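You operate a simulated robot arm through the tools that you are given. There is no shell and no other tool.

You are at the controls of a simulated two-armed robot. One attempt, no reset.

Task
Shake Y7 and A6 till even; rack them in wells 4 and 6.
Fine: Y7 goes in 4, A6 in 6; the other samples stay as they are. Set down upright: what you pick out.

Only the result counts: the job must be done as asked and must still hold three seconds after the hand-in. Knocking over, shifting, dropping, spilling or breaking anything else fails it.

Robot
Two 7-joint arms with fingered hands on one trunk that stands fixed in place. Base frame: the origin is at the foot of the trunk, x ahead of it, y to its left, z up; the work surface is at about z = 900. Readings come in mm, degrees, newtons and seconds.
The left shoulder is at [30, 136, 1255], the right one opposite. Payload 5 kg a hand.
Tool frame (each hand has its own): the origin (TCP) lies between the finger pads and is the grasp point; the fingertips stand 42 mm ahead of it; z points along the fingers, y is the line along which they close. The gripper opens to 208 mm. The gripper's body begins 119 mm behind the TCP. The gripper is a hand of 4 fingers: y runs from the thumb to the fingers, the wrist lies at [0, 0, -332] in the tool frame.
Orientation is that of the tool frame in the base frame, as a unit quaternion [w, x, y, z]. With the fingers straight down and closing along the base's y, the tool's x points along the base's -x, its y along +y and its z along -z.

Tools
- The arms move only by the tool step_arm. It takes "left_increments", "right_increments" or both (then of equal length, played together; a hand with none holds still); each is a list of rows, each an object (a shift or turn left out is 0) with "xyz": the shift along the tool's x, y, z in mm, a list of three; "angular": the turn, a rotation vector about the tool's x, y, z in degrees, a list of three. In form: [{"xyz": [x, y, z], "angular": [rx, ry, rz]}, ...]. A call has 1 to 20 rows; each row shifts and turns the commanded pose from where the row before left it, along the tool's axes as they then stand. Each row takes 0.2 s and may step no farther than 50 mm and 8.6 degrees from the row before; otherwise, the whole call is refused. A pose out of reach is approached as far as the arm can. The call stops where the force on the tool passes 40 N (or 10 N more than at its start, if that is more) or the arm is blocked; 0.2 s more then pass. In this call time passes only in rows, and 0.2 s behind the last. The reply holds the time, the measured pose of the TCP, the force on the tool along the base axes, the opening and the grip force, in the units named above and with some noise, with the torque about the TCP (base axes, N m) and any sound that the robot's microphone picked up, and new pictures: "pictures" is both (left out), scene, wrist or none (wrist: the cameras of the hands that moved).
- Cameras (640 x 400 px; columns grow to the right, rows downward): "scene" is now at [42, 24.5, 1973.7]; the picture's right is [0.48, -0.87, 0.00], its down [-0.66, -0.37, -0.65] and it looks along [0.57, 0.32, -0.76] (base axes); focal length 374 px, centre (320, 200). "left" rides on the left gripper at [-101, 0, -145] in its tool frame; the picture's right is [0.00, -1.00, 0.00], its down [0.82, 0.00, -0.57] and it looks along [0.57, 0.00, 0.82] (tool axes); focal length 261 px, centre (320, 200). "right" rides on the right gripper at [101, 0, -145] in its tool frame; the picture's right is [0.00, 1.00, 0.00], its down [-0.82, 0.00, -0.57] and it looks along [-0.57, 0.00, 0.82] (tool axes); focal length 261 px, centre (320, 200). There is no depth. A picture from a camera that has moved, and an enlarged one, comes with that camera's place and axes in the base frame and with its lens. The place of the scene camera against the robot may be out by one fixed shift of up to 18 mm in any direction.
- slide_trunk(by): slides the trunk up (or, below 0, down) by that many mm; the arms and the scene camera ride with it, the base frame stays. It gives what a move gives, with no picture.
- finger_targets(finger1, finger2, finger3, thumb_bend, hand): sets how far each is bent, from 0 (flat) to 100 (curled in); at 30 the hand is open as for a grip, at 70 the pads meet at the TCP. One left out holds its place. A second passes; each finger stops where it meets its share of the squeeze, and holds until it gets a number again. It is the only way to open and close the hand. It gives what a move gives, with no picture; readings hold the bend of each and the force on the fingers (four entries, about 0 where the hand has none), thumb and palm.
- aim_head(pan, tilt): turns the head with the scene camera to pan (to the left, within 143 degrees either way) and tilt (down, from -29 to 69), counted from straight ahead of the robot. It gives what a move gives, and a new picture of the scene camera.
- inspect(camera, box): a new picture of the part [left, top, right, bottom] of that camera's present view, enlarged. No time passes.
- sign_off(): hands the job in; it is judged then, once.

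Places have to be worked out from the pictures, the camera data and where the tool is seen. Open the grippers and draw the arms clear of the work before you hand the job in, unless the task says otherwise.

The tools are called after ">>>" by a JSON object that holds its "op" and its "data". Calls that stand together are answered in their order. step_arm: Moves the arms, as the interface text tells. Its arguments: {"type":"object","properties":{"left_increments":{"type":"array"},"right_increments":{"type":"array"},"pictures":{"type":"string","enum":["both","scene","wrist","none"]}},"required":[]} The other tools are called the same way: slide_trunk (by) slides the trunk up or down; finger_targets (finger1, finger2, finger3, thumb_bend, hand) moves the fingers one by one; aim_head (pan, tilt) turns the head that bears the scene camera; inspect (camera, box) takes an enlarged picture of a part of a camera's view; sign_off () hands the job in.

At the start:

```text
t: 0.0
left_tcp_pos: [531.4, 616.0, 1370.3]
left_orientation: [0.0, 0.0, 1.0, 0.0]
left_force: [1.1, 0.0, 0.5]
left_moment: [-0.05, 0.01, 0.01]
left_grip_width: 207.8
left_finger_force: 0.0
left_shape: jaw
left_bend: [30.0, 30.0, 30.0, 30.0]
left_finger forces: [0.0, 0.1, 0.0, 0.1, 0.0, 0.1]
right_tcp_pos: [643.2, 108.0, 1436.0]
right_orientation: [0.0, -0.001, 1.0, 0.0]
right_force: [0.3, -0.4, 0.2]
right_moment: [-0.01, 0.03, -0.01]
right_grip_width: 207.7
right_finger_force: 0.1
right_shape: jaw
right_bend: [30.0, 30.0, 30.0, 30.0]
right_finger forces: [0.0, 0.1, 0.1, 0.0, 0.0, 0.0]
trunk travel left (down, up): [-275.0, 215.0]
head pan, tilt: [29.0, 49.4]
```

scene: 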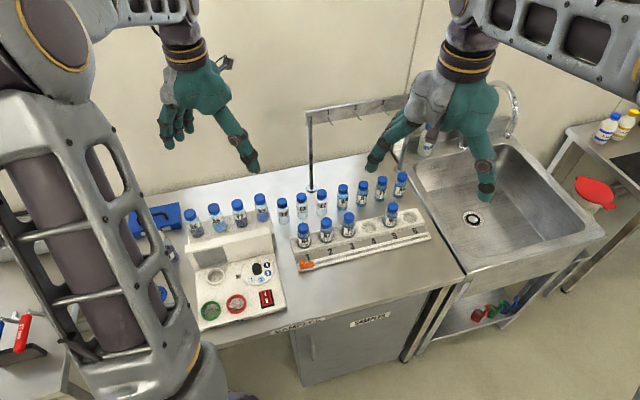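
right: 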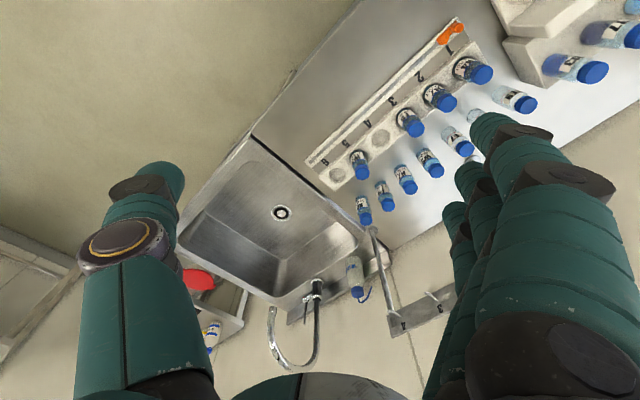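
left: 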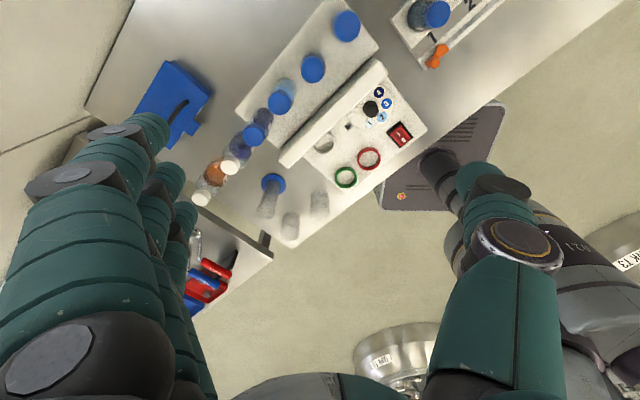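

I'll start by looking closer at the bottles, the rack and the machine to read labels.

>>> {"op": "inspect", "data": {"camera": "scene", "box": [170, 160, 300, 330]}}

>>> {"op": "inspect", "data": {"camera": "scene", "box": [260, 160, 440, 280]}}

>>> {"op": "inspect", "data": {"camera": "left", "box": [130, 0, 450, 240]}}

>>> {"op": "inspect", "data": {"camera": "right", "box": [300, 0, 640, 240]}}

```text
2.35 times, centred on (235, 245) of scene
camera zoom: at [42.0, 24.5, 1973.7], right [0.48, -0.87, 0.0], down [-0.66, -0.37, -0.65], along [0.57, 0.32, -0.76], focal length 880 px, centre (520, 94)
```

zoom: 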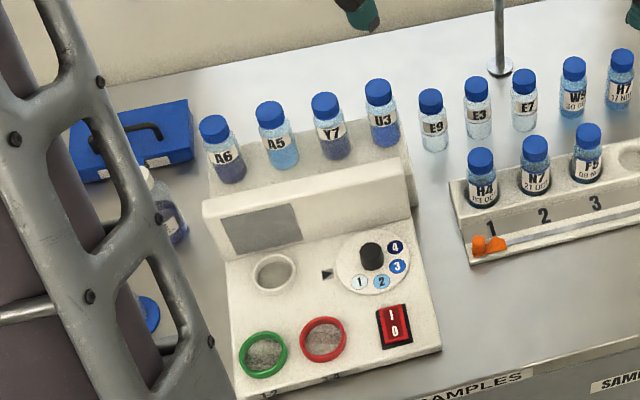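

```text
3.33 times, centred on (350, 220) of scene
camera zoom: at [42.0, 24.5, 1973.7], right [0.48, -0.87, 0.0], down [-0.66, -0.37, -0.65], along [0.57, 0.32, -0.76], focal length 1246 px, centre (220, 133)
```

zoom: 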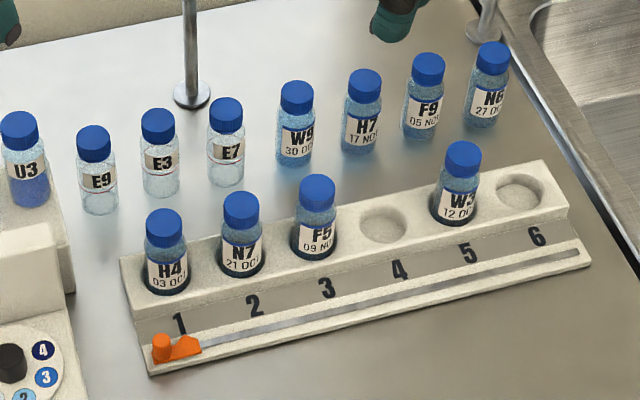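

```text
1.67 times, centred on (290, 120) of left
camera zoom: at [631.0, 617.1, 1514.5], right [0.0, -1.0, 0.0], down [-0.82, 0.0, 0.57], along [-0.57, 0.0, -0.82], focal length 434 px, centre (370, 333)
```

zoom: 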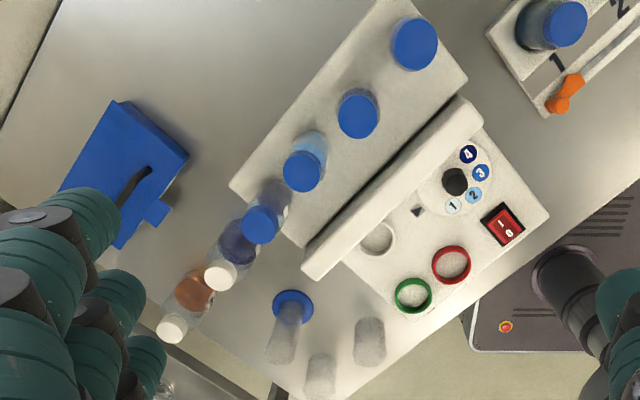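

```text
1.67 times, centred on (470, 120) of right
camera zoom: at [543.3, 108.3, 1580.3], right [0.0, 1.0, 0.0], down [0.82, 0.0, 0.57], along [0.57, 0.0, -0.82], focal length 434 px, centre (70, 333)
```

zoom: 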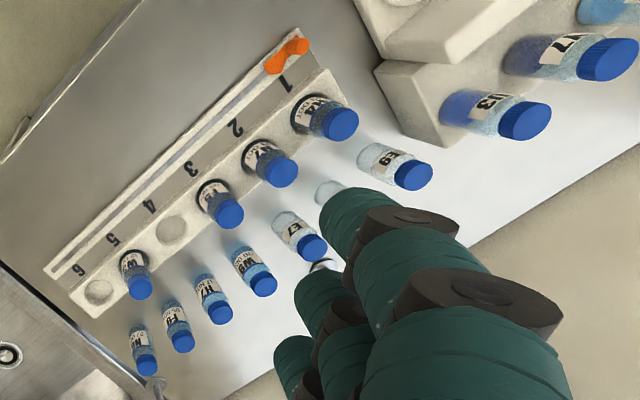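

The rack has wells 4 and 6 empty, and A6 and Y7 stand on the rear shelf of the shaker-like machine. I zoom in on the machine's panel and the two samples.

>>> {"op": "inspect", "data": {"camera": "scene", "box": [180, 230, 300, 330]}}

>>> {"op": "inspect", "data": {"camera": "scene", "box": [235, 250, 290, 320]}}

>>> {"op": "inspect", "data": {"camera": "scene", "box": [180, 185, 280, 245]}}

>>> {"op": "inspect", "data": {"camera": "scene", "box": [120, 180, 190, 330]}}

>>> {"op": "inspect", "data": {"camera": "scene", "box": [260, 300, 400, 360]}}

```text
4.00 times, centred on (240, 280) of scene
camera zoom: at [42.0, 24.5, 1973.7], right [0.48, -0.87, 0.0], down [-0.66, -0.37, -0.65], along [0.57, 0.32, -0.76], focal length 1495 px, centre (640, -120)
```

zoom: 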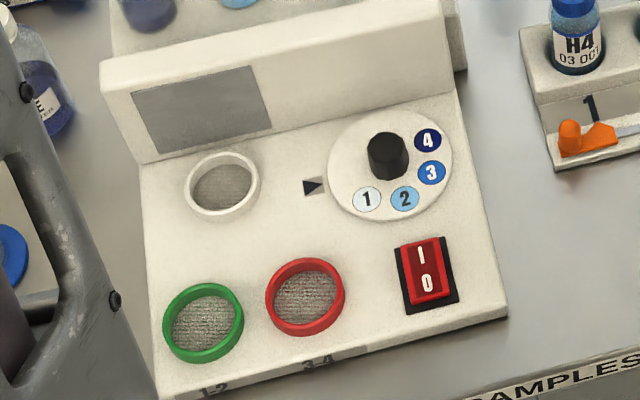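

```text
5.71 times, centred on (262, 285) of scene
camera zoom: at [42.0, 24.5, 1973.7], right [0.48, -0.87, 0.0], down [-0.66, -0.37, -0.65], along [0.57, 0.32, -0.76], focal length 2136 px, centre (649, -286)
```

zoom: 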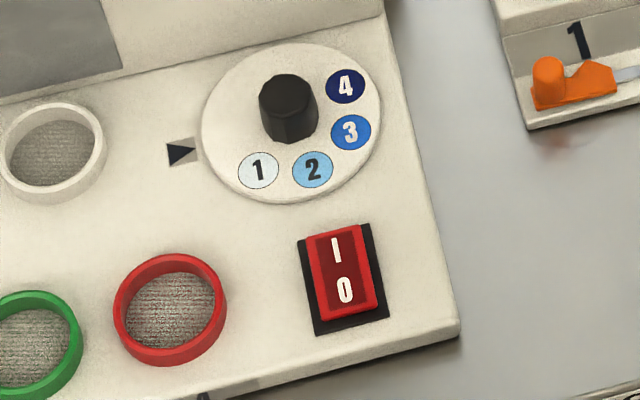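

```text
6.40 times, centred on (230, 215) of scene
camera zoom: at [42.0, 24.5, 1973.7], right [0.48, -0.87, 0.0], down [-0.66, -0.37, -0.65], along [0.57, 0.32, -0.76], focal length 2392 px, centre (896, 104)
```

zoom: 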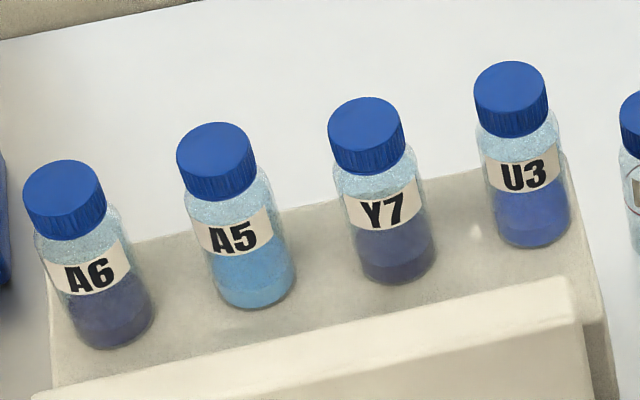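

```text
2.67 times, centred on (155, 255) of scene
camera zoom: at [42.0, 24.5, 1973.7], right [0.48, -0.87, 0.0], down [-0.66, -0.37, -0.65], along [0.57, 0.32, -0.76], focal length 997 px, centre (760, 53)
```

zoom: 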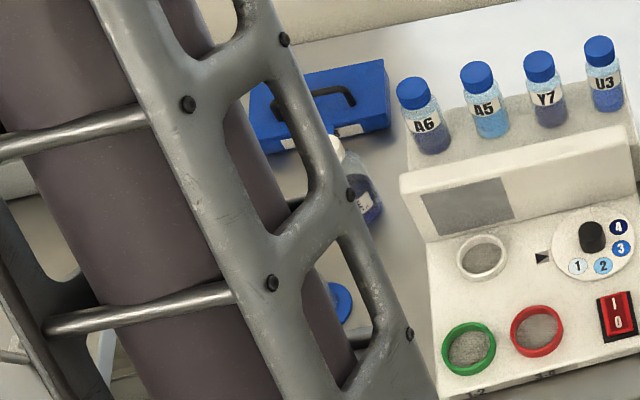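

```text
4.57 times, centred on (330, 330) of scene
camera zoom: at [42.0, 24.5, 1973.7], right [0.48, -0.87, 0.0], down [-0.66, -0.37, -0.65], along [0.57, 0.32, -0.76], focal length 1709 px, centre (274, -394)
```

zoom: 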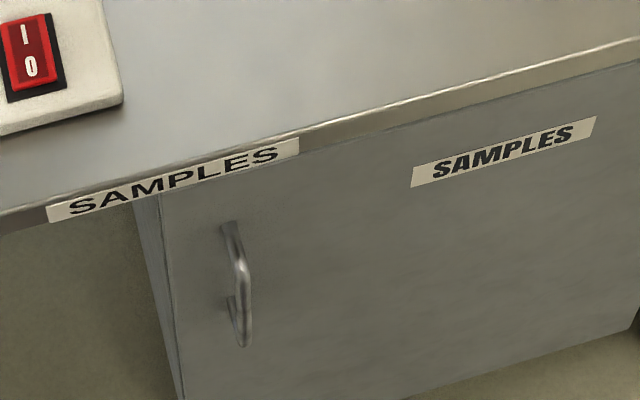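

The machine has a numbered speed dial, a rocker switch, a display and ringed seats ("1-2" by the green, "3-4" by the red). I bring the left hand's camera over it for a closer look, moving the right arm out of the way.

>>> {"op": "step_arm", "data": {"left_increments": [{"xyz": [-6.7, -40.7, 20]}, {"xyz": [-6.7, -40.7, 20]}, {"xyz": [-6.7, -40.7, 20]}, {"xyz": [-6.7, -40.7, 20]}, {"xyz": [-6.7, -40.7, 20]}, {"xyz": [-6.7, -40.7, 20]}, {"angular": [0, 0, 8.2]}, {"angular": [0, 0, 8.2]}, {"angular": [0, 0, 8.2]}, {"angular": [0, 0, 8.2]}, {"angular": [0, 0, 8.2]}], "right_increments": [{"xyz": [0, -45, 0]}, {"xyz": [0, -45, 0]}, {"xyz": [0, -45, 0]}, {"xyz": [0, -45, 0]}, {"xyz": [0, -45, 0]}, {"xyz": [0, -45, 0]}, {"xyz": [0, -10, 0]}, {"xyz": [0, 0, 0]}, {"xyz": [0, 0, 0]}, {"xyz": [0, 0, 0]}, {"xyz": [0, 0, 0]}]}}

```text
t: 2.4
left_tcp_pos: [572.3, 371.3, 1248.6]
left_orientation: [0.0, 0.352, 0.936, 0.001]
left_force: [-1.0, 0.1, -0.9]
left_moment: [0.03, 0.0, -0.01]
left_grip_width: 207.8
left_finger_force: 0.1
left_shape: jaw
left_bend: [30.0, 30.0, 30.0, 30.0]
left_finger forces: [0.0, 0.0, 0.1, 0.0, 0.1, 0.0]
right_tcp_pos: [643.0, -174.6, 1434.3]
right_orientation: [0.001, 0.0, 1.0, 0.0]
right_force: [0.2, -0.2, 0.6]
right_moment: [0.04, 0.01, -0.02]
right_grip_width: 208.0
right_finger_force: 0.0
right_shape: jaw
right_bend: [30.0, 30.0, 30.0, 30.0]
right_finger forces: [0.1, 0.0, 0.1, 0.0, 0.1, 0.0]
trunk travel left (down, up): [-275.0, 215.0]
head pan, tilt: [29.0, 49.4]
camera scene: at [42.2, 23.5, 1973.7], right [0.48, -0.87, 0.0], down [-0.66, -0.37, -0.65], along [0.57, 0.32, -0.76], focal length 374 px, centre (320, 200)
camera right: at [543.8, -173.0, 1579.8], right [0.0, 1.0, 0.0], down [0.82, 0.0, 0.57], along [0.57, 0.0, -0.82], focal length 261 px, centre (320, 200)
camera left: at [646.9, 305.7, 1394.4], right [-0.65, -0.76, 0.0], down [-0.62, 0.54, 0.57], along [-0.43, 0.37, -0.82], focal length 261 px, centre (320, 200)
```

scene: 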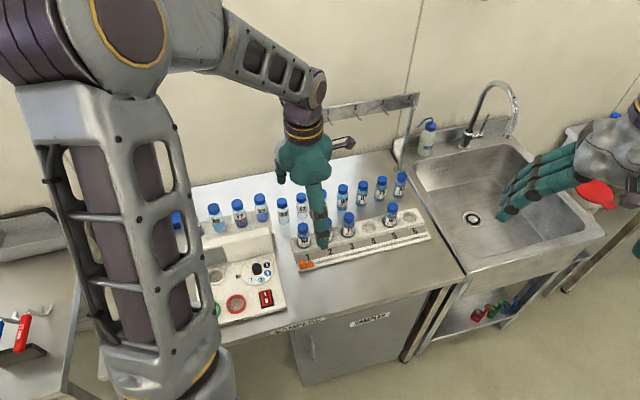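
right: 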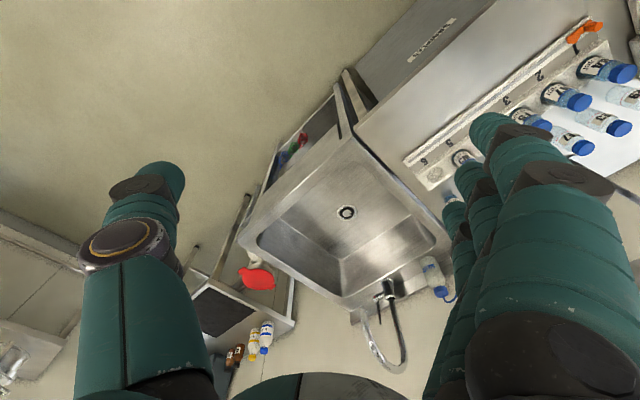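
left: 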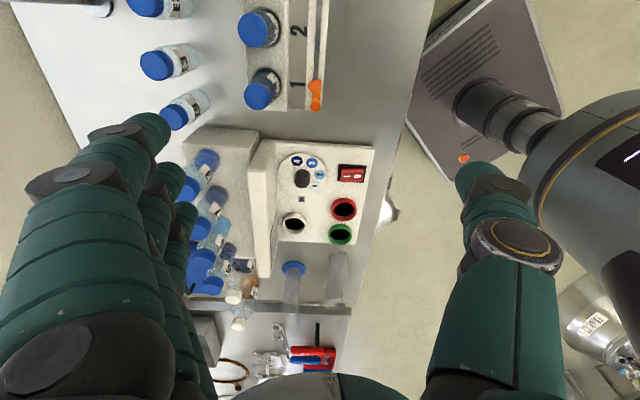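

The left wrist view shows the panel well; the rings look like deep sockets. I enlarge it.

>>> {"op": "inspect", "data": {"camera": "left", "box": [240, 130, 400, 280]}}

>>> {"op": "inspect", "data": {"camera": "left", "box": [270, 190, 370, 260]}}

>>> {"op": "inspect", "data": {"camera": "left", "box": [160, 110, 280, 300]}}

>>> {"op": "inspect", "data": {"camera": "scene", "box": [200, 240, 290, 320]}}

```text
2.67 times, centred on (320, 205) of left
camera zoom: at [646.9, 305.7, 1394.4], right [-0.65, -0.76, 0.0], down [-0.62, 0.54, 0.57], along [-0.43, 0.37, -0.82], focal length 695 px, centre (320, 187)
```

zoom: 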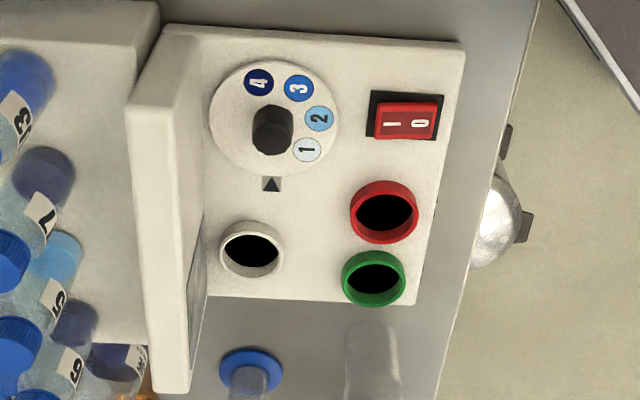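

```text
5.71 times, centred on (320, 225) of left
camera zoom: at [646.9, 305.7, 1394.4], right [-0.65, -0.76, 0.0], down [-0.62, 0.54, 0.57], along [-0.43, 0.37, -0.82], focal length 1489 px, centre (320, 57)
```

zoom: 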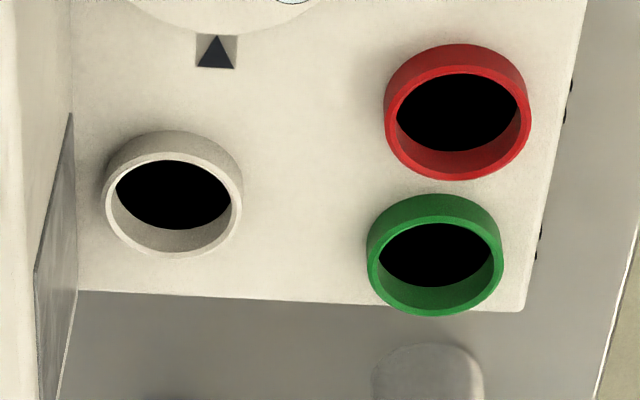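

```text
2.11 times, centred on (220, 205) of left
camera zoom: at [646.9, 305.7, 1394.4], right [-0.65, -0.76, 0.0], down [-0.62, 0.54, 0.57], along [-0.43, 0.37, -0.82], focal length 549 px, centre (530, 190)
```

zoom: 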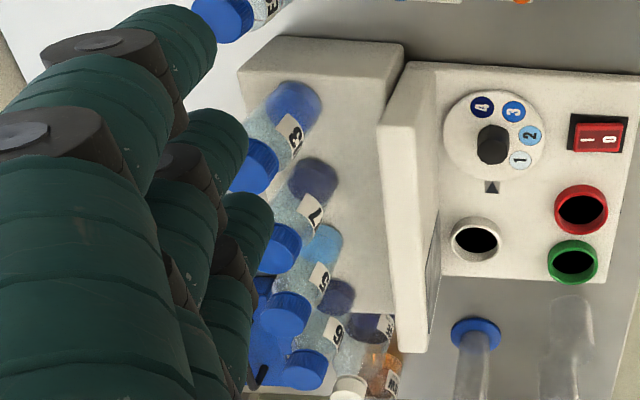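

```text
5.00 times, centred on (245, 280) of scene
camera zoom: at [42.2, 23.5, 1973.7], right [0.48, -0.87, 0.0], down [-0.66, -0.37, -0.65], along [0.57, 0.32, -0.76], focal length 1869 px, centre (695, -200)
```

zoom: 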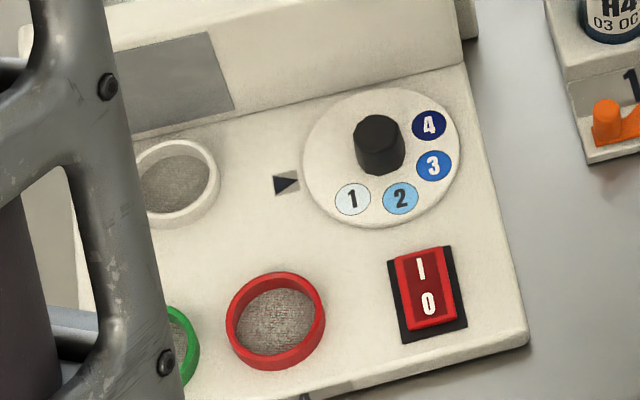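

The rings look like vial sockets. I turn the head to look for notes or instructions and the rest of the bench.

>>> {"op": "aim_head", "data": {"pan": 60, "tilt": 50}}

>>> {"op": "aim_head", "data": {"pan": 20, "tilt": 25}}

>>> {"op": "aim_head", "data": {"pan": -30, "tilt": 50}}

>>> {"op": "aim_head", "data": {"pan": 48, "tilt": 60}}

```text
t: 3.4
left_tcp_pos: [572.3, 372.7, 1249.9]
left_orientation: [0.0, 0.349, 0.937, 0.0]
left_force: [0.1, -0.9, -0.1]
left_moment: [-0.01, 0.01, 0.02]
left_grip_width: 207.8
left_finger_force: 0.1
left_shape: jaw
left_bend: [30.0, 30.0, 30.0, 30.0]
left_finger forces: [0.1, 0.1, 0.0, 0.0, 0.0, 0.0]
right_tcp_pos: [643.4, -173.8, 1435.0]
right_orientation: [0.0, 0.0, 1.0, 0.0]
right_force: [0.4, -0.4, -0.2]
right_moment: [0.03, 0.02, 0.01]
right_grip_width: 208.0
right_finger_force: 0.0
right_shape: jaw
right_bend: [30.0, 30.0, 30.0, 30.0]
right_finger forces: [0.0, 0.0, 0.0, 0.0, 0.0, 0.1]
trunk travel left (down, up): [-275.0, 215.0]
head pan, tilt: [60.0, 50.0]
camera scene: at [12.9, 53.2, 1972.8], right [0.87, -0.5, 0.0], down [-0.38, -0.66, -0.64], along [0.32, 0.56, -0.77], focal length 374 px, centre (320, 200)
```

scene: 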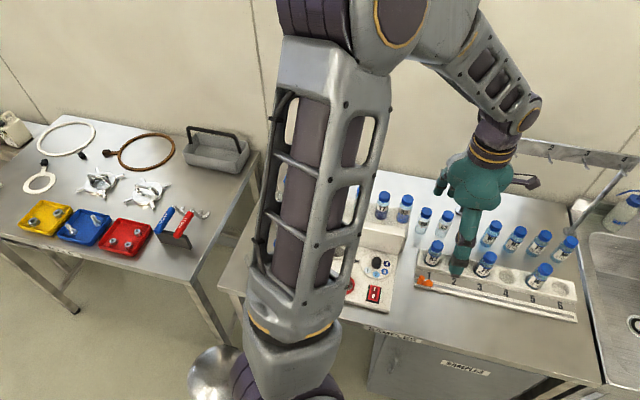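

```text
t: 4.4
left_tcp_pos: [570.2, 372.7, 1249.0]
left_orientation: [0.0, 0.35, 0.937, 0.0]
left_force: [0.6, 0.2, 0.4]
left_moment: [0.0, 0.02, -0.01]
left_grip_width: 208.1
left_finger_force: 0.0
left_shape: jaw
left_bend: [30.0, 30.0, 30.0, 30.0]
left_finger forces: [0.1, 0.0, 0.1, 0.1, 0.1, 0.0]
right_tcp_pos: [643.9, -172.9, 1435.2]
right_orientation: [0.0, 0.0, 1.0, 0.0]
right_force: [-0.3, -0.2, 0.2]
right_moment: [-0.04, -0.02, 0.01]
right_grip_width: 207.9
right_finger_force: 0.1
right_shape: jaw
right_bend: [30.0, 30.0, 30.0, 30.0]
right_finger forces: [0.0, 0.0, 0.1, 0.1, 0.1, 0.1]
trunk travel left (down, up): [-275.0, 215.0]
head pan, tilt: [20.0, 25.0]
camera scene: at [60.9, 18.3, 2010.3], right [0.34, -0.94, 0.0], down [-0.4, -0.14, -0.91], along [0.85, 0.31, -0.42], focal length 374 px, centre (320, 200)
```

scene: 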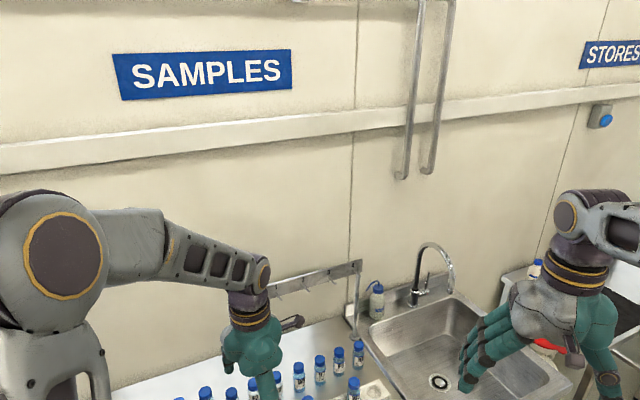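

```text
t: 5.6
left_tcp_pos: [571.7, 371.3, 1249.9]
left_orientation: [0.0, 0.349, 0.937, 0.0]
left_force: [0.2, -0.2, 0.2]
left_moment: [-0.01, -0.01, 0.02]
left_grip_width: 207.9
left_finger_force: 0.1
left_shape: jaw
left_bend: [30.0, 30.0, 30.0, 30.0]
left_finger forces: [0.0, 0.1, 0.0, 0.0, 0.0, 0.0]
right_tcp_pos: [643.7, -173.3, 1434.9]
right_orientation: [0.0, 0.0, 1.0, 0.0]
right_force: [-0.6, -0.1, 0.6]
right_moment: [0.04, 0.01, 0.01]
right_grip_width: 207.8
right_finger_force: 0.1
right_shape: jaw
right_bend: [30.0, 30.0, 30.0, 30.0]
right_finger forces: [0.0, 0.0, 0.0, 0.0, 0.0, 0.1]
trunk travel left (down, up): [-275.0, 215.0]
head pan, tilt: [-30.0, 50.0]
camera scene: at [41.0, -51.7, 1972.9], right [-0.5, -0.87, 0.0], down [-0.66, 0.38, -0.64], along [0.56, -0.32, -0.77], focal length 374 px, centre (320, 200)
```

scene: 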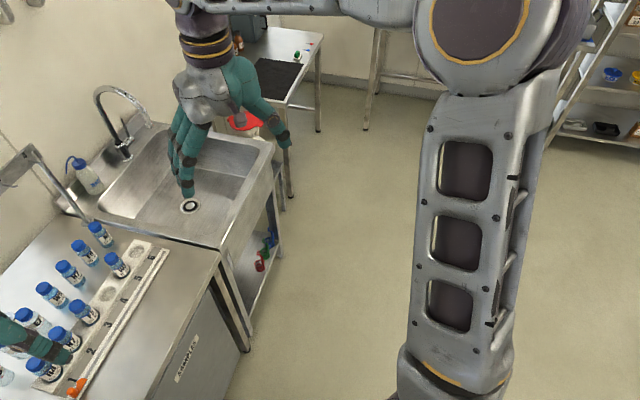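

```text
t: 7.1
left_tcp_pos: [570.4, 371.4, 1249.1]
left_orientation: [0.0, 0.35, 0.937, 0.0]
left_force: [-0.4, -0.3, 0.7]
left_moment: [0.03, -0.01, 0.0]
left_grip_width: 207.6
left_finger_force: 0.0
left_shape: jaw
left_bend: [30.0, 30.0, 30.0, 30.0]
left_finger forces: [0.0, 0.0, 0.0, 0.0, 0.0, 0.0]
right_tcp_pos: [643.7, -173.6, 1434.4]
right_orientation: [-0.001, 0.0, 1.0, -0.001]
right_force: [0.0, -0.4, 0.1]
right_moment: [-0.02, 0.03, -0.01]
right_grip_width: 207.8
right_finger_force: 0.0
right_shape: jaw
right_bend: [30.0, 30.0, 30.0, 30.0]
right_finger forces: [0.0, 0.0, 0.1, 0.1, 0.0, 0.1]
trunk travel left (down, up): [-275.0, 215.0]
head pan, tilt: [48.0, 60.0]
camera scene: at [18.9, 36.2, 1960.3], right [0.74, -0.67, 0.0], down [-0.58, -0.64, -0.5], along [0.33, 0.37, -0.87], focal length 374 px, centre (320, 200)
```

scene: 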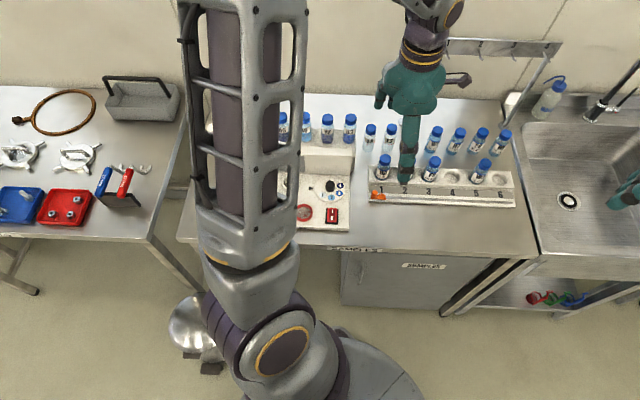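

No written notes exist beyond the machine's own labels. I move the left hand high above Y7 so its camera looks along the row of vials, and point the head back at the bench.

>>> {"op": "step_arm", "data": {"left_increments": [{"xyz": [28.3, 32, 0]}, {"xyz": [28.3, 32, 0]}, {"xyz": [28.3, 32, 0]}, {"xyz": [28.3, 32, 0]}, {"xyz": [28.3, 32, 0]}, {"xyz": [28.3, 32, 0]}], "pictures": "wrist"}}

>>> {"op": "aim_head", "data": {"pan": 35, "tilt": 52}}

>>> {"op": "inspect", "data": {"camera": "left", "box": [220, 0, 460, 260]}}

>>> {"op": "inspect", "data": {"camera": "scene", "box": [160, 150, 320, 330]}}

```text
t: 8.5
left_tcp_pos: [569.4, 630.4, 1248.1]
left_orientation: [0.001, 0.351, 0.936, 0.0]
left_force: [0.3, 0.1, -0.1]
left_moment: [-0.03, 0.07, 0.0]
left_grip_width: 208.0
left_finger_force: 0.1
left_shape: jaw
left_bend: [30.0, 30.0, 30.0, 30.0]
left_finger forces: [0.1, 0.0, 0.1, 0.0, 0.0, 0.0]
right_tcp_pos: [643.5, -171.8, 1434.0]
right_orientation: [0.0, -0.001, 1.0, 0.0]
right_force: [0.3, 1.4, -1.1]
right_moment: [-0.19, -0.05, 0.02]
right_grip_width: 208.0
right_finger_force: 0.0
right_shape: jaw
right_bend: [30.0, 30.0, 30.0, 30.0]
right_finger forces: [0.0, 0.0, 0.0, 0.1, 0.0, 0.1]
trunk travel left (down, up): [-275.0, 215.0]
head pan, tilt: [48.0, 60.0]
camera left: at [645.6, 564.5, 1392.8], right [-0.65, -0.76, 0.0], down [-0.62, 0.54, 0.57], along [-0.43, 0.37, -0.82], focal length 261 px, centre (320, 200)
```

left: 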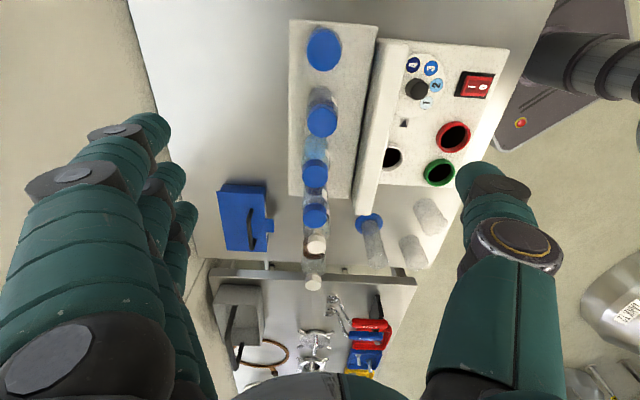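

```text
t: 9.3
left_tcp_pos: [567.4, 628.0, 1248.8]
left_orientation: [0.0, 0.35, 0.937, 0.0]
left_force: [0.4, 0.0, 0.0]
left_moment: [0.08, -0.02, 0.03]
left_grip_width: 208.1
left_finger_force: 0.1
left_shape: jaw
left_bend: [30.0, 30.0, 30.0, 30.0]
left_finger forces: [0.1, 0.0, 0.0, 0.0, 0.1, 0.1]
right_tcp_pos: [642.9, -174.7, 1435.4]
right_orientation: [0.0, 0.0, 1.0, 0.0]
right_force: [0.7, 0.3, 0.4]
right_moment: [0.04, -0.04, -0.01]
right_grip_width: 208.0
right_finger_force: 0.0
right_shape: jaw
right_bend: [30.0, 30.0, 30.0, 30.0]
right_finger forces: [0.1, 0.0, 0.0, 0.0, 0.0, 0.1]
trunk travel left (down, up): [-275.0, 215.0]
head pan, tilt: [35.0, 52.0]
camera scene: at [35.4, 29.2, 1970.2], right [0.57, -0.82, 0.0], down [-0.65, -0.45, -0.62], along [0.5, 0.35, -0.79], focal length 374 px, centre (320, 200)
```

scene: 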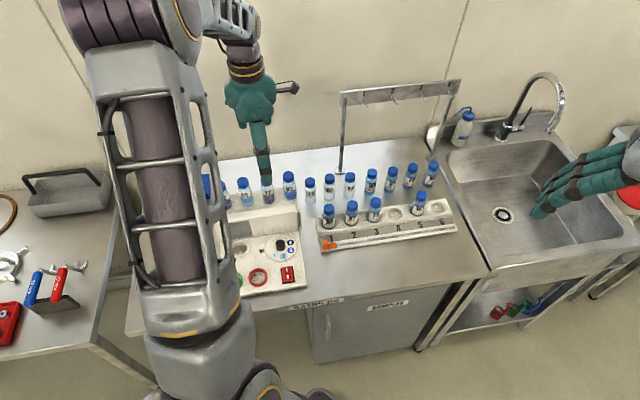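

```text
1.54 times, centred on (340, 130) of left
camera zoom: at [644.8, 562.1, 1394.4], right [-0.65, -0.76, 0.0], down [-0.62, 0.54, 0.57], along [-0.43, 0.37, -0.82], focal length 401 px, centre (289, 308)
```

zoom: 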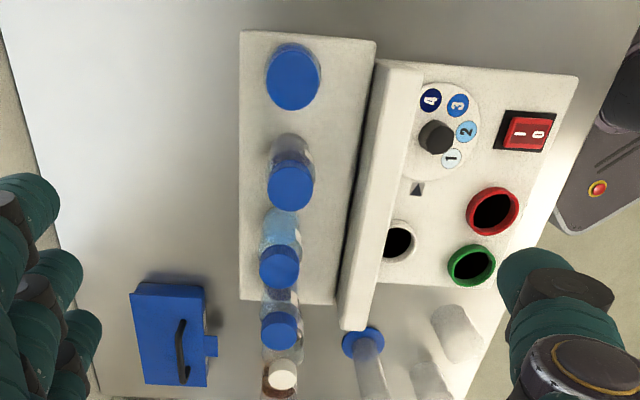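

```text
2.22 times, centred on (240, 240) of scene
camera zoom: at [35.4, 29.2, 1970.2], right [0.57, -0.82, 0.0], down [-0.65, -0.45, -0.62], along [0.5, 0.35, -0.79], focal length 831 px, centre (498, 111)
```

zoom: 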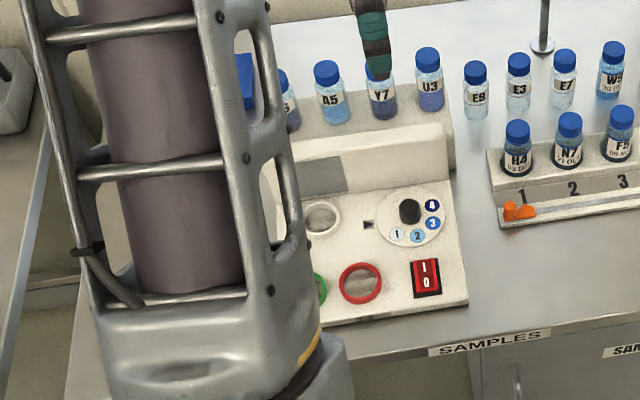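

From two wrist views I triangulate: red socket ≈(347,495,929), green ≈(295,548), white ≈(394,602), switch ≈(406,427), knob ≈(471,505,942); vial caps U3 ≈(623,577), Y7 ≈(569,627), A5 ≈(521,682), A6 ≈(467,730) at z≈1080. I test how the hand looks when partly closed.

>>> {"op": "finger_targets", "data": {"hand": "left", "finger1": 52, "finger2": 52, "finger3": 52, "thumb_bend": 52}}

>>> {"op": "inspect", "data": {"camera": "left", "box": [0, 0, 640, 400]}}

>>> {"op": "inspect", "data": {"camera": "scene", "box": [180, 20, 340, 220]}}

```text
t: 10.3
left_tcp_pos: [569.2, 627.9, 1249.5]
left_orientation: [0.0, 0.35, 0.937, 0.0]
left_force: [-0.2, -0.3, 0.3]
left_moment: [0.0, -0.02, -0.05]
left_grip_width: 111.3
left_finger_force: 0.0
left_shape: fingers
left_bend: [52.0, 52.0, 52.0, 52.0]
left_finger forces: [0.0, 0.0, 0.0, 0.1, 0.0, 0.0]
right_tcp_pos: [643.5, -173.4, 1435.6]
right_orientation: [0.0, 0.0, 1.0, 0.001]
right_force: [0.2, 0.3, 0.2]
right_moment: [0.05, 0.01, 0.02]
right_grip_width: 208.0
right_finger_force: 0.1
right_shape: jaw
right_bend: [30.0, 30.0, 30.0, 30.0]
right_finger forces: [0.0, 0.0, 0.0, 0.1, 0.0, 0.0]
trunk travel left (down, up): [-275.0, 215.0]
head pan, tilt: [35.0, 52.0]
```

```text
1.00 times, centred on (320, 200) of left (not enlarged: the box is as wide or as high as the picture)
camera zoom: at [645.0, 562.7, 1394.2], right [-0.65, -0.76, 0.0], down [-0.62, 0.54, 0.57], along [-0.43, 0.37, -0.82], focal length 261 px, centre (320, 200)
```

zoom: 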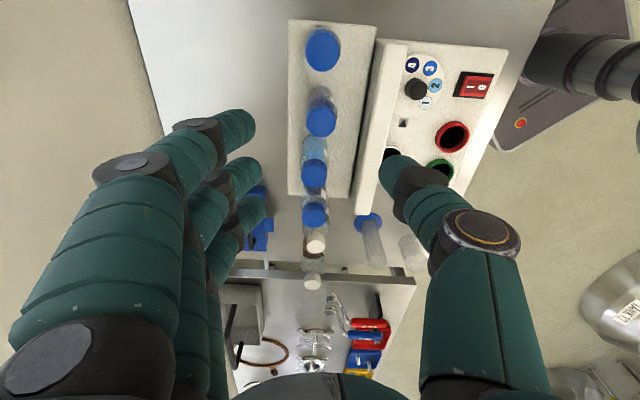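

```text
2.00 times, centred on (260, 120) of scene
camera zoom: at [35.7, 29.7, 1970.2], right [0.57, -0.82, 0.0], down [-0.65, -0.45, -0.62], along [0.5, 0.35, -0.79], focal length 748 px, centre (440, 360)
```

zoom: 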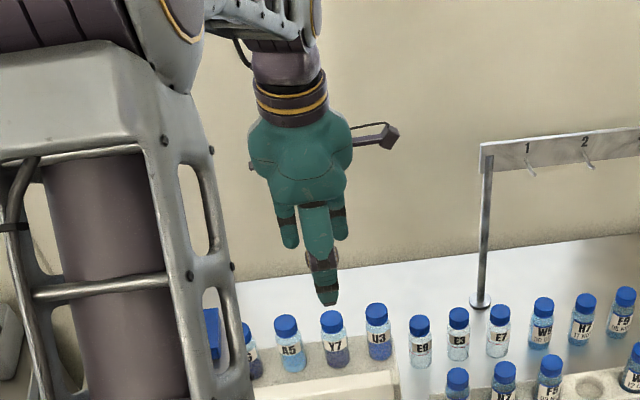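

>>> {"op": "inspect", "data": {"camera": "scene", "box": [230, 165, 300, 210]}}

>>> {"op": "inspect", "data": {"camera": "scene", "box": [260, 230, 310, 265]}}

```text
8.89 times, centred on (265, 188) of scene
camera zoom: at [35.7, 29.7, 1970.2], right [0.57, -0.82, 0.0], down [-0.65, -0.45, -0.62], along [0.5, 0.35, -0.79], focal length 3323 px, centre (809, 311)
```

zoom: 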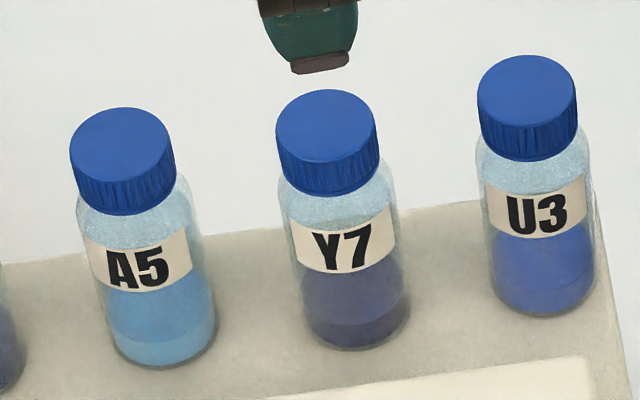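

```text
11.43 times, centred on (285, 248) of scene
camera zoom: at [35.7, 29.7, 1970.2], right [0.57, -0.82, 0.0], down [-0.65, -0.45, -0.62], along [0.5, 0.35, -0.79], focal length 4272 px, centre (720, -343)
```

zoom: 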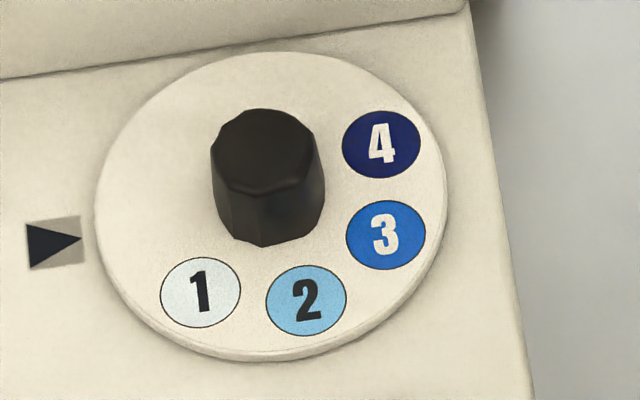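

Y7 matches dial colour 4 (dark), as A6 does; 4 belongs to the red socket. First I'll set the dial with the power off: move above the knob, turn the hand so the pinch line lies along the wall, and look.

>>> {"op": "step_arm", "data": {"left_increments": [{"xyz": [-1.7, -39.3, 0]}, {"xyz": [-1.7, -39.3, 0]}, {"xyz": [-1.7, -39.3, 0]}, {"xyz": [-1.7, -39.3, 0]}, {"angular": [0, 0, -8.4]}, {"angular": [0, 0, -8.4]}, {"angular": [0, 0, -8.4]}, {"angular": [0, 0, -8.4]}, {"angular": [0, 0, -8.4]}, {"angular": [0, 0, -8.4]}, {"angular": [0, 0, -8.4]}, {"angular": [0, 0, -8.4]}, {"angular": [0, 0, -8.4]}, {"angular": [0, 0, -8.4]}, {"angular": [0, 0, -8.4]}, {"angular": [0, 0, -8.4]}, {"angular": [0, 0, -8.4]}, {"angular": [0, 0, -8.4]}, {"angular": [0, 0, -8.4]}]}}

>>> {"op": "finger_targets", "data": {"hand": "left", "finger1": 100, "finger2": 58, "finger3": 100, "thumb_bend": 58}}

>>> {"op": "inspect", "data": {"camera": "left", "box": [0, 0, 640, 400]}}

>>> {"op": "inspect", "data": {"camera": "scene", "box": [160, 80, 340, 280]}}

```text
t: 14.3
left_tcp_pos: [470.6, 505.5, 1249.6]
left_orientation: [0.0, -0.677, 0.736, 0.001]
left_force: [0.5, 0.3, 0.5]
left_moment: [0.06, 0.02, -0.02]
left_grip_width: 110.9
left_finger_force: 0.1
left_shape: fingers
left_bend: [52.0, 52.0, 52.0, 52.0]
left_finger forces: [0.1, 0.1, 0.1, 0.0, 0.1, 0.0]
right_tcp_pos: [643.6, -173.0, 1434.5]
right_orientation: [0.001, 0.0, 1.0, 0.0]
right_force: [0.0, -0.5, -0.2]
right_moment: [0.01, -0.04, 0.01]
right_grip_width: 208.1
right_finger_force: 0.1
right_shape: jaw
right_bend: [30.0, 30.0, 30.0, 30.0]
right_finger forces: [0.0, 0.0, 0.1, 0.0, 0.0, 0.0]
trunk travel left (down, up): [-275.0, 215.0]
head pan, tilt: [35.0, 52.0]
camera scene: at [35.7, 29.6, 1970.2], right [0.57, -0.82, 0.0], down [-0.65, -0.45, -0.62], along [0.5, 0.35, -0.79], focal length 374 px, centre (320, 200)
camera left: at [477.7, 605.8, 1394.6], right [1.0, -0.08, 0.0], down [-0.07, -0.82, 0.57], along [-0.05, -0.57, -0.82], focal length 261 px, centre (320, 200)
```

scene: 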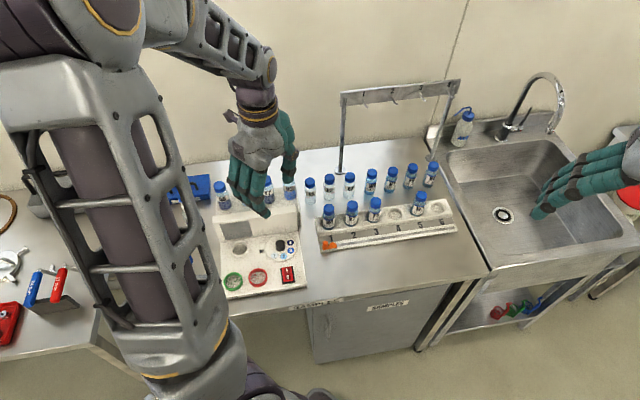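
left: 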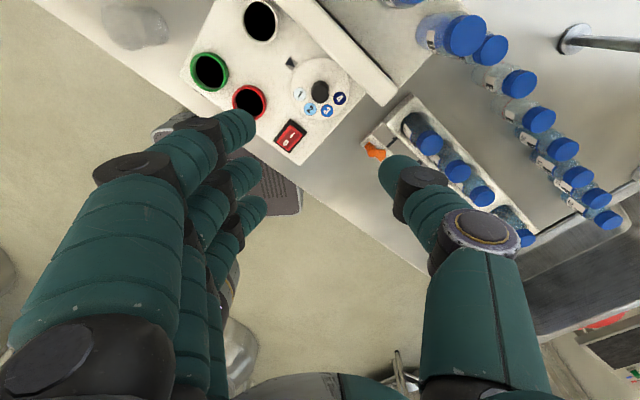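

```text
t: 15.3
left_tcp_pos: [469.5, 504.6, 1250.5]
left_orientation: [0.0, -0.676, 0.737, 0.001]
left_force: [0.2, 0.0, 0.5]
left_moment: [0.02, 0.02, 0.03]
left_grip_width: 79.0
left_finger_force: 0.0
left_shape: fingers
left_bend: [100.0, 57.0, 100.0, 57.0]
left_finger forces: [0.1, 0.0, 0.0, 0.0, 0.1, 0.0]
right_tcp_pos: [644.5, -172.7, 1435.6]
right_orientation: [0.0, 0.0, 1.0, 0.001]
right_force: [0.1, 0.2, 0.5]
right_moment: [0.02, 0.01, 0.01]
right_grip_width: 208.1
right_finger_force: 0.0
right_shape: jaw
right_bend: [30.0, 30.0, 30.0, 30.0]
right_finger forces: [0.0, 0.1, 0.1, 0.0, 0.0, 0.1]
trunk travel left (down, up): [-275.0, 215.0]
head pan, tilt: [35.0, 52.0]
```

```text
1.00 times, centred on (320, 200) of left (not enlarged: the box is as wide or as high as the picture)
camera zoom: at [478.1, 605.8, 1394.5], right [1.0, -0.08, 0.0], down [-0.07, -0.82, 0.57], along [-0.05, -0.57, -0.82], focal length 261 px, centre (320, 200)
```

zoom: 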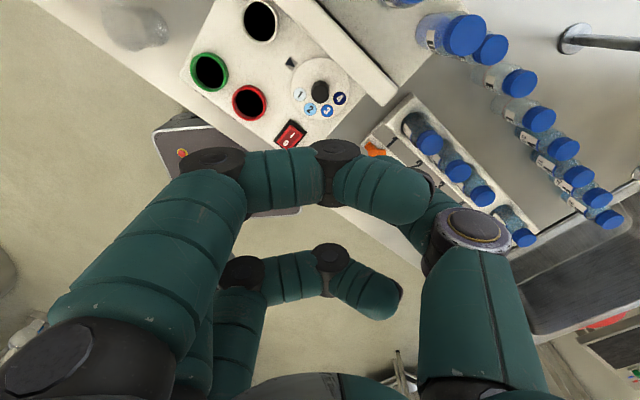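

```text
2.00 times, centred on (250, 180) of scene
camera zoom: at [35.7, 29.7, 1970.2], right [0.57, -0.82, 0.0], down [-0.65, -0.45, -0.62], along [0.5, 0.35, -0.79], focal length 748 px, centre (460, 240)
```

zoom: 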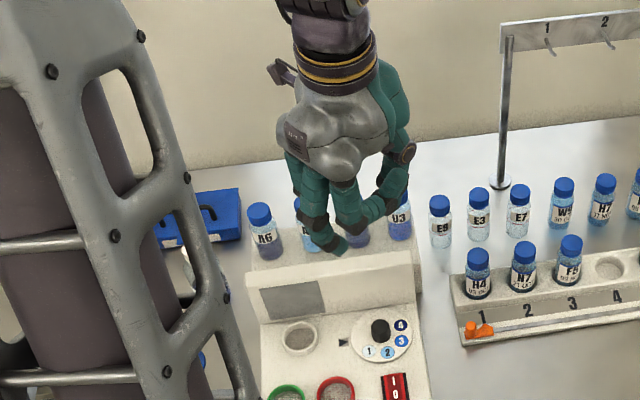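

The hand turns freely. I take an enlarged look at the knob from this angle to pin down its centre and the wall's distance.

>>> {"op": "inspect", "data": {"camera": "left", "box": [240, 20, 420, 150]}}

```text
3.08 times, centred on (330, 85) of left
camera zoom: at [478.1, 605.8, 1394.5], right [1.0, -0.08, 0.0], down [-0.07, -0.82, 0.57], along [-0.05, -0.57, -0.82], focal length 802 px, centre (289, 554)
```

zoom: 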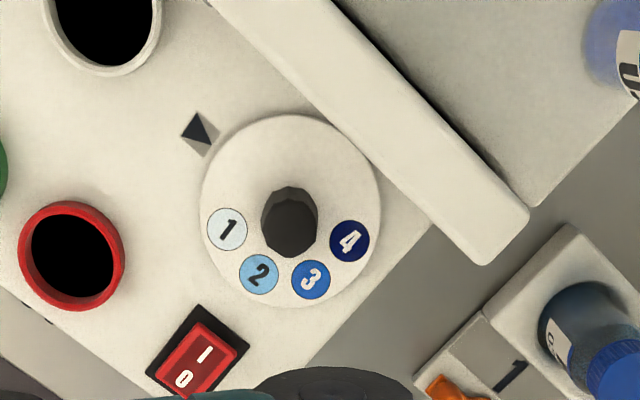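

Knob axis is about (471,507), its top at z≈962; the wall's top is at z≈1028, ~50 mm behind. I'll pinch with thumb and middle finger, hand aligned along the wall, and come down to just above the knob first.

>>> {"op": "finger_targets", "data": {"hand": "left", "finger1": 57, "finger2": 61, "finger3": 57, "thumb_bend": 61}}

>>> {"op": "step_arm", "data": {"left_increments": [{"angular": [0, 0, 8.2]}, {"xyz": [-2.2, -0.5, 40]}, {"xyz": [0, 0, 45]}, {"xyz": [0, 0, 45]}, {"xyz": [0, 0, 45]}, {"xyz": [0, 0, 35]}]}}

>>> {"op": "inspect", "data": {"camera": "left", "box": [220, 60, 460, 230]}}

>>> {"op": "inspect", "data": {"camera": "scene", "box": [200, 150, 320, 280]}}

```text
t: 16.3
left_tcp_pos: [470.3, 504.3, 1249.2]
left_orientation: [0.0, -0.675, 0.738, 0.0]
left_force: [-1.0, -0.1, 0.1]
left_moment: [-0.03, 0.04, 0.05]
left_grip_width: 78.4
left_finger_force: 0.1
left_shape: fingers
left_bend: [56.0, 61.0, 56.0, 61.0]
left_finger forces: [0.0, 0.0, 0.1, 0.1, 0.0, 0.1]
right_tcp_pos: [643.8, -173.2, 1435.4]
right_orientation: [0.0, 0.001, 1.0, 0.001]
right_force: [0.7, 0.1, 0.7]
right_moment: [-0.02, 0.01, -0.03]
right_grip_width: 207.6
right_finger_force: 0.1
right_shape: jaw
right_bend: [30.0, 30.0, 30.0, 30.0]
right_finger forces: [0.0, 0.0, 0.0, 0.0, 0.0, 0.1]
trunk travel left (down, up): [-275.0, 215.0]
head pan, tilt: [35.0, 52.0]
```

```text
t: 17.7
left_tcp_pos: [473.7, 507.9, 1039.0]
left_orientation: [0.0, -0.62, 0.784, 0.0]
left_force: [0.5, 0.3, -0.3]
left_moment: [-0.02, 0.07, -0.01]
left_grip_width: 78.4
left_finger_force: 0.2
left_shape: fingers
left_bend: [56.0, 61.0, 56.0, 61.0]
left_finger forces: [0.1, 0.1, 0.0, 0.0, 0.0, 0.1]
right_tcp_pos: [643.5, -172.8, 1434.5]
right_orientation: [-0.001, 0.0, 1.0, -0.001]
right_force: [0.3, -0.4, -0.5]
right_moment: [0.0, 0.03, -0.03]
right_grip_width: 208.0
right_finger_force: 0.1
right_shape: jaw
right_bend: [30.0, 30.0, 30.0, 30.0]
right_finger forces: [0.0, 0.0, 0.0, 0.0, 0.1, 0.0]
trunk travel left (down, up): [-275.0, 215.0]
head pan, tilt: [35.0, 52.0]
camera scene: at [36.5, 30.3, 1970.1], right [0.57, -0.82, 0.0], down [-0.65, -0.45, -0.61], along [0.5, 0.35, -0.79], focal length 374 px, centre (320, 200)
camera left: at [495.6, 607.1, 1184.0], right [0.97, -0.22, 0.0], down [-0.18, -0.8, 0.57], along [-0.13, -0.56, -0.82], focal length 261 px, centre (320, 200)
```

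scene: 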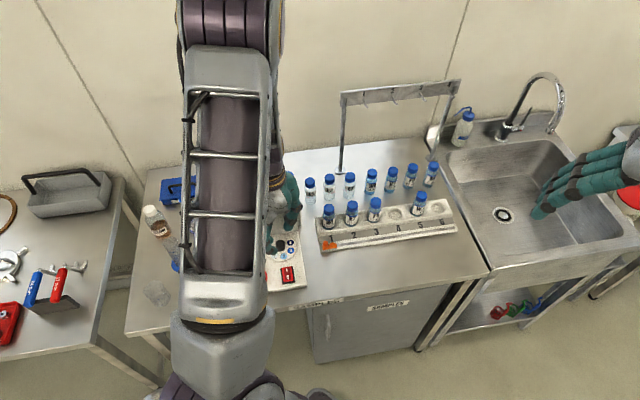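
left: 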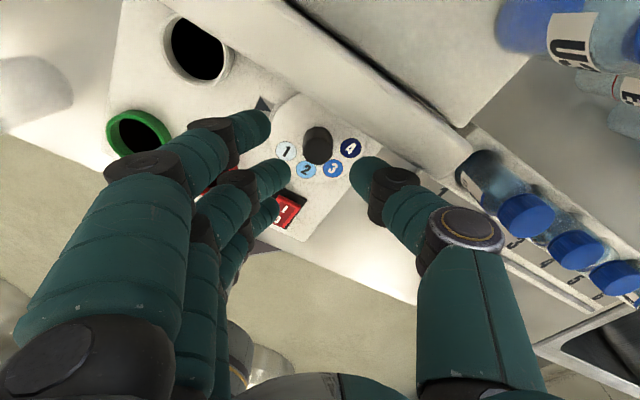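

```text
2.35 times, centred on (340, 145) of left
camera zoom: at [495.6, 607.1, 1184.0], right [0.97, -0.22, 0.0], down [-0.18, -0.8, 0.57], along [-0.13, -0.56, -0.82], focal length 613 px, centre (273, 329)
```

zoom: 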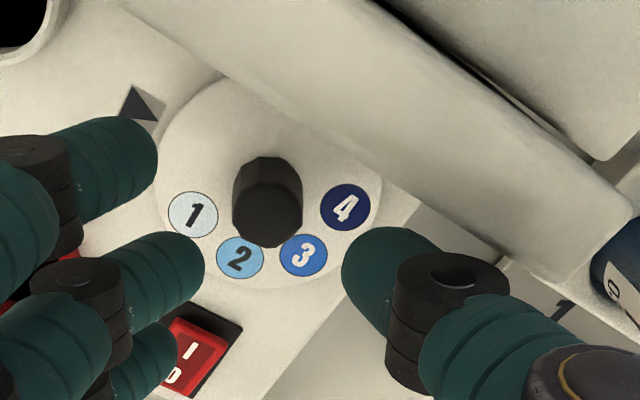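

```text
3.08 times, centred on (260, 215) of scene
camera zoom: at [36.5, 30.3, 1970.1], right [0.57, -0.82, 0.0], down [-0.65, -0.45, -0.61], along [0.5, 0.35, -0.79], focal length 1150 px, centre (505, 154)
```

zoom: 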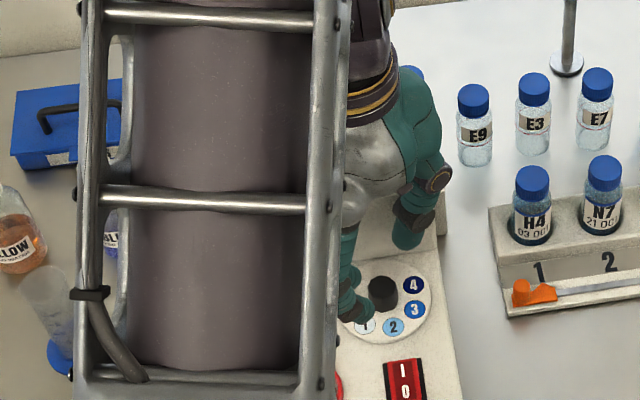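

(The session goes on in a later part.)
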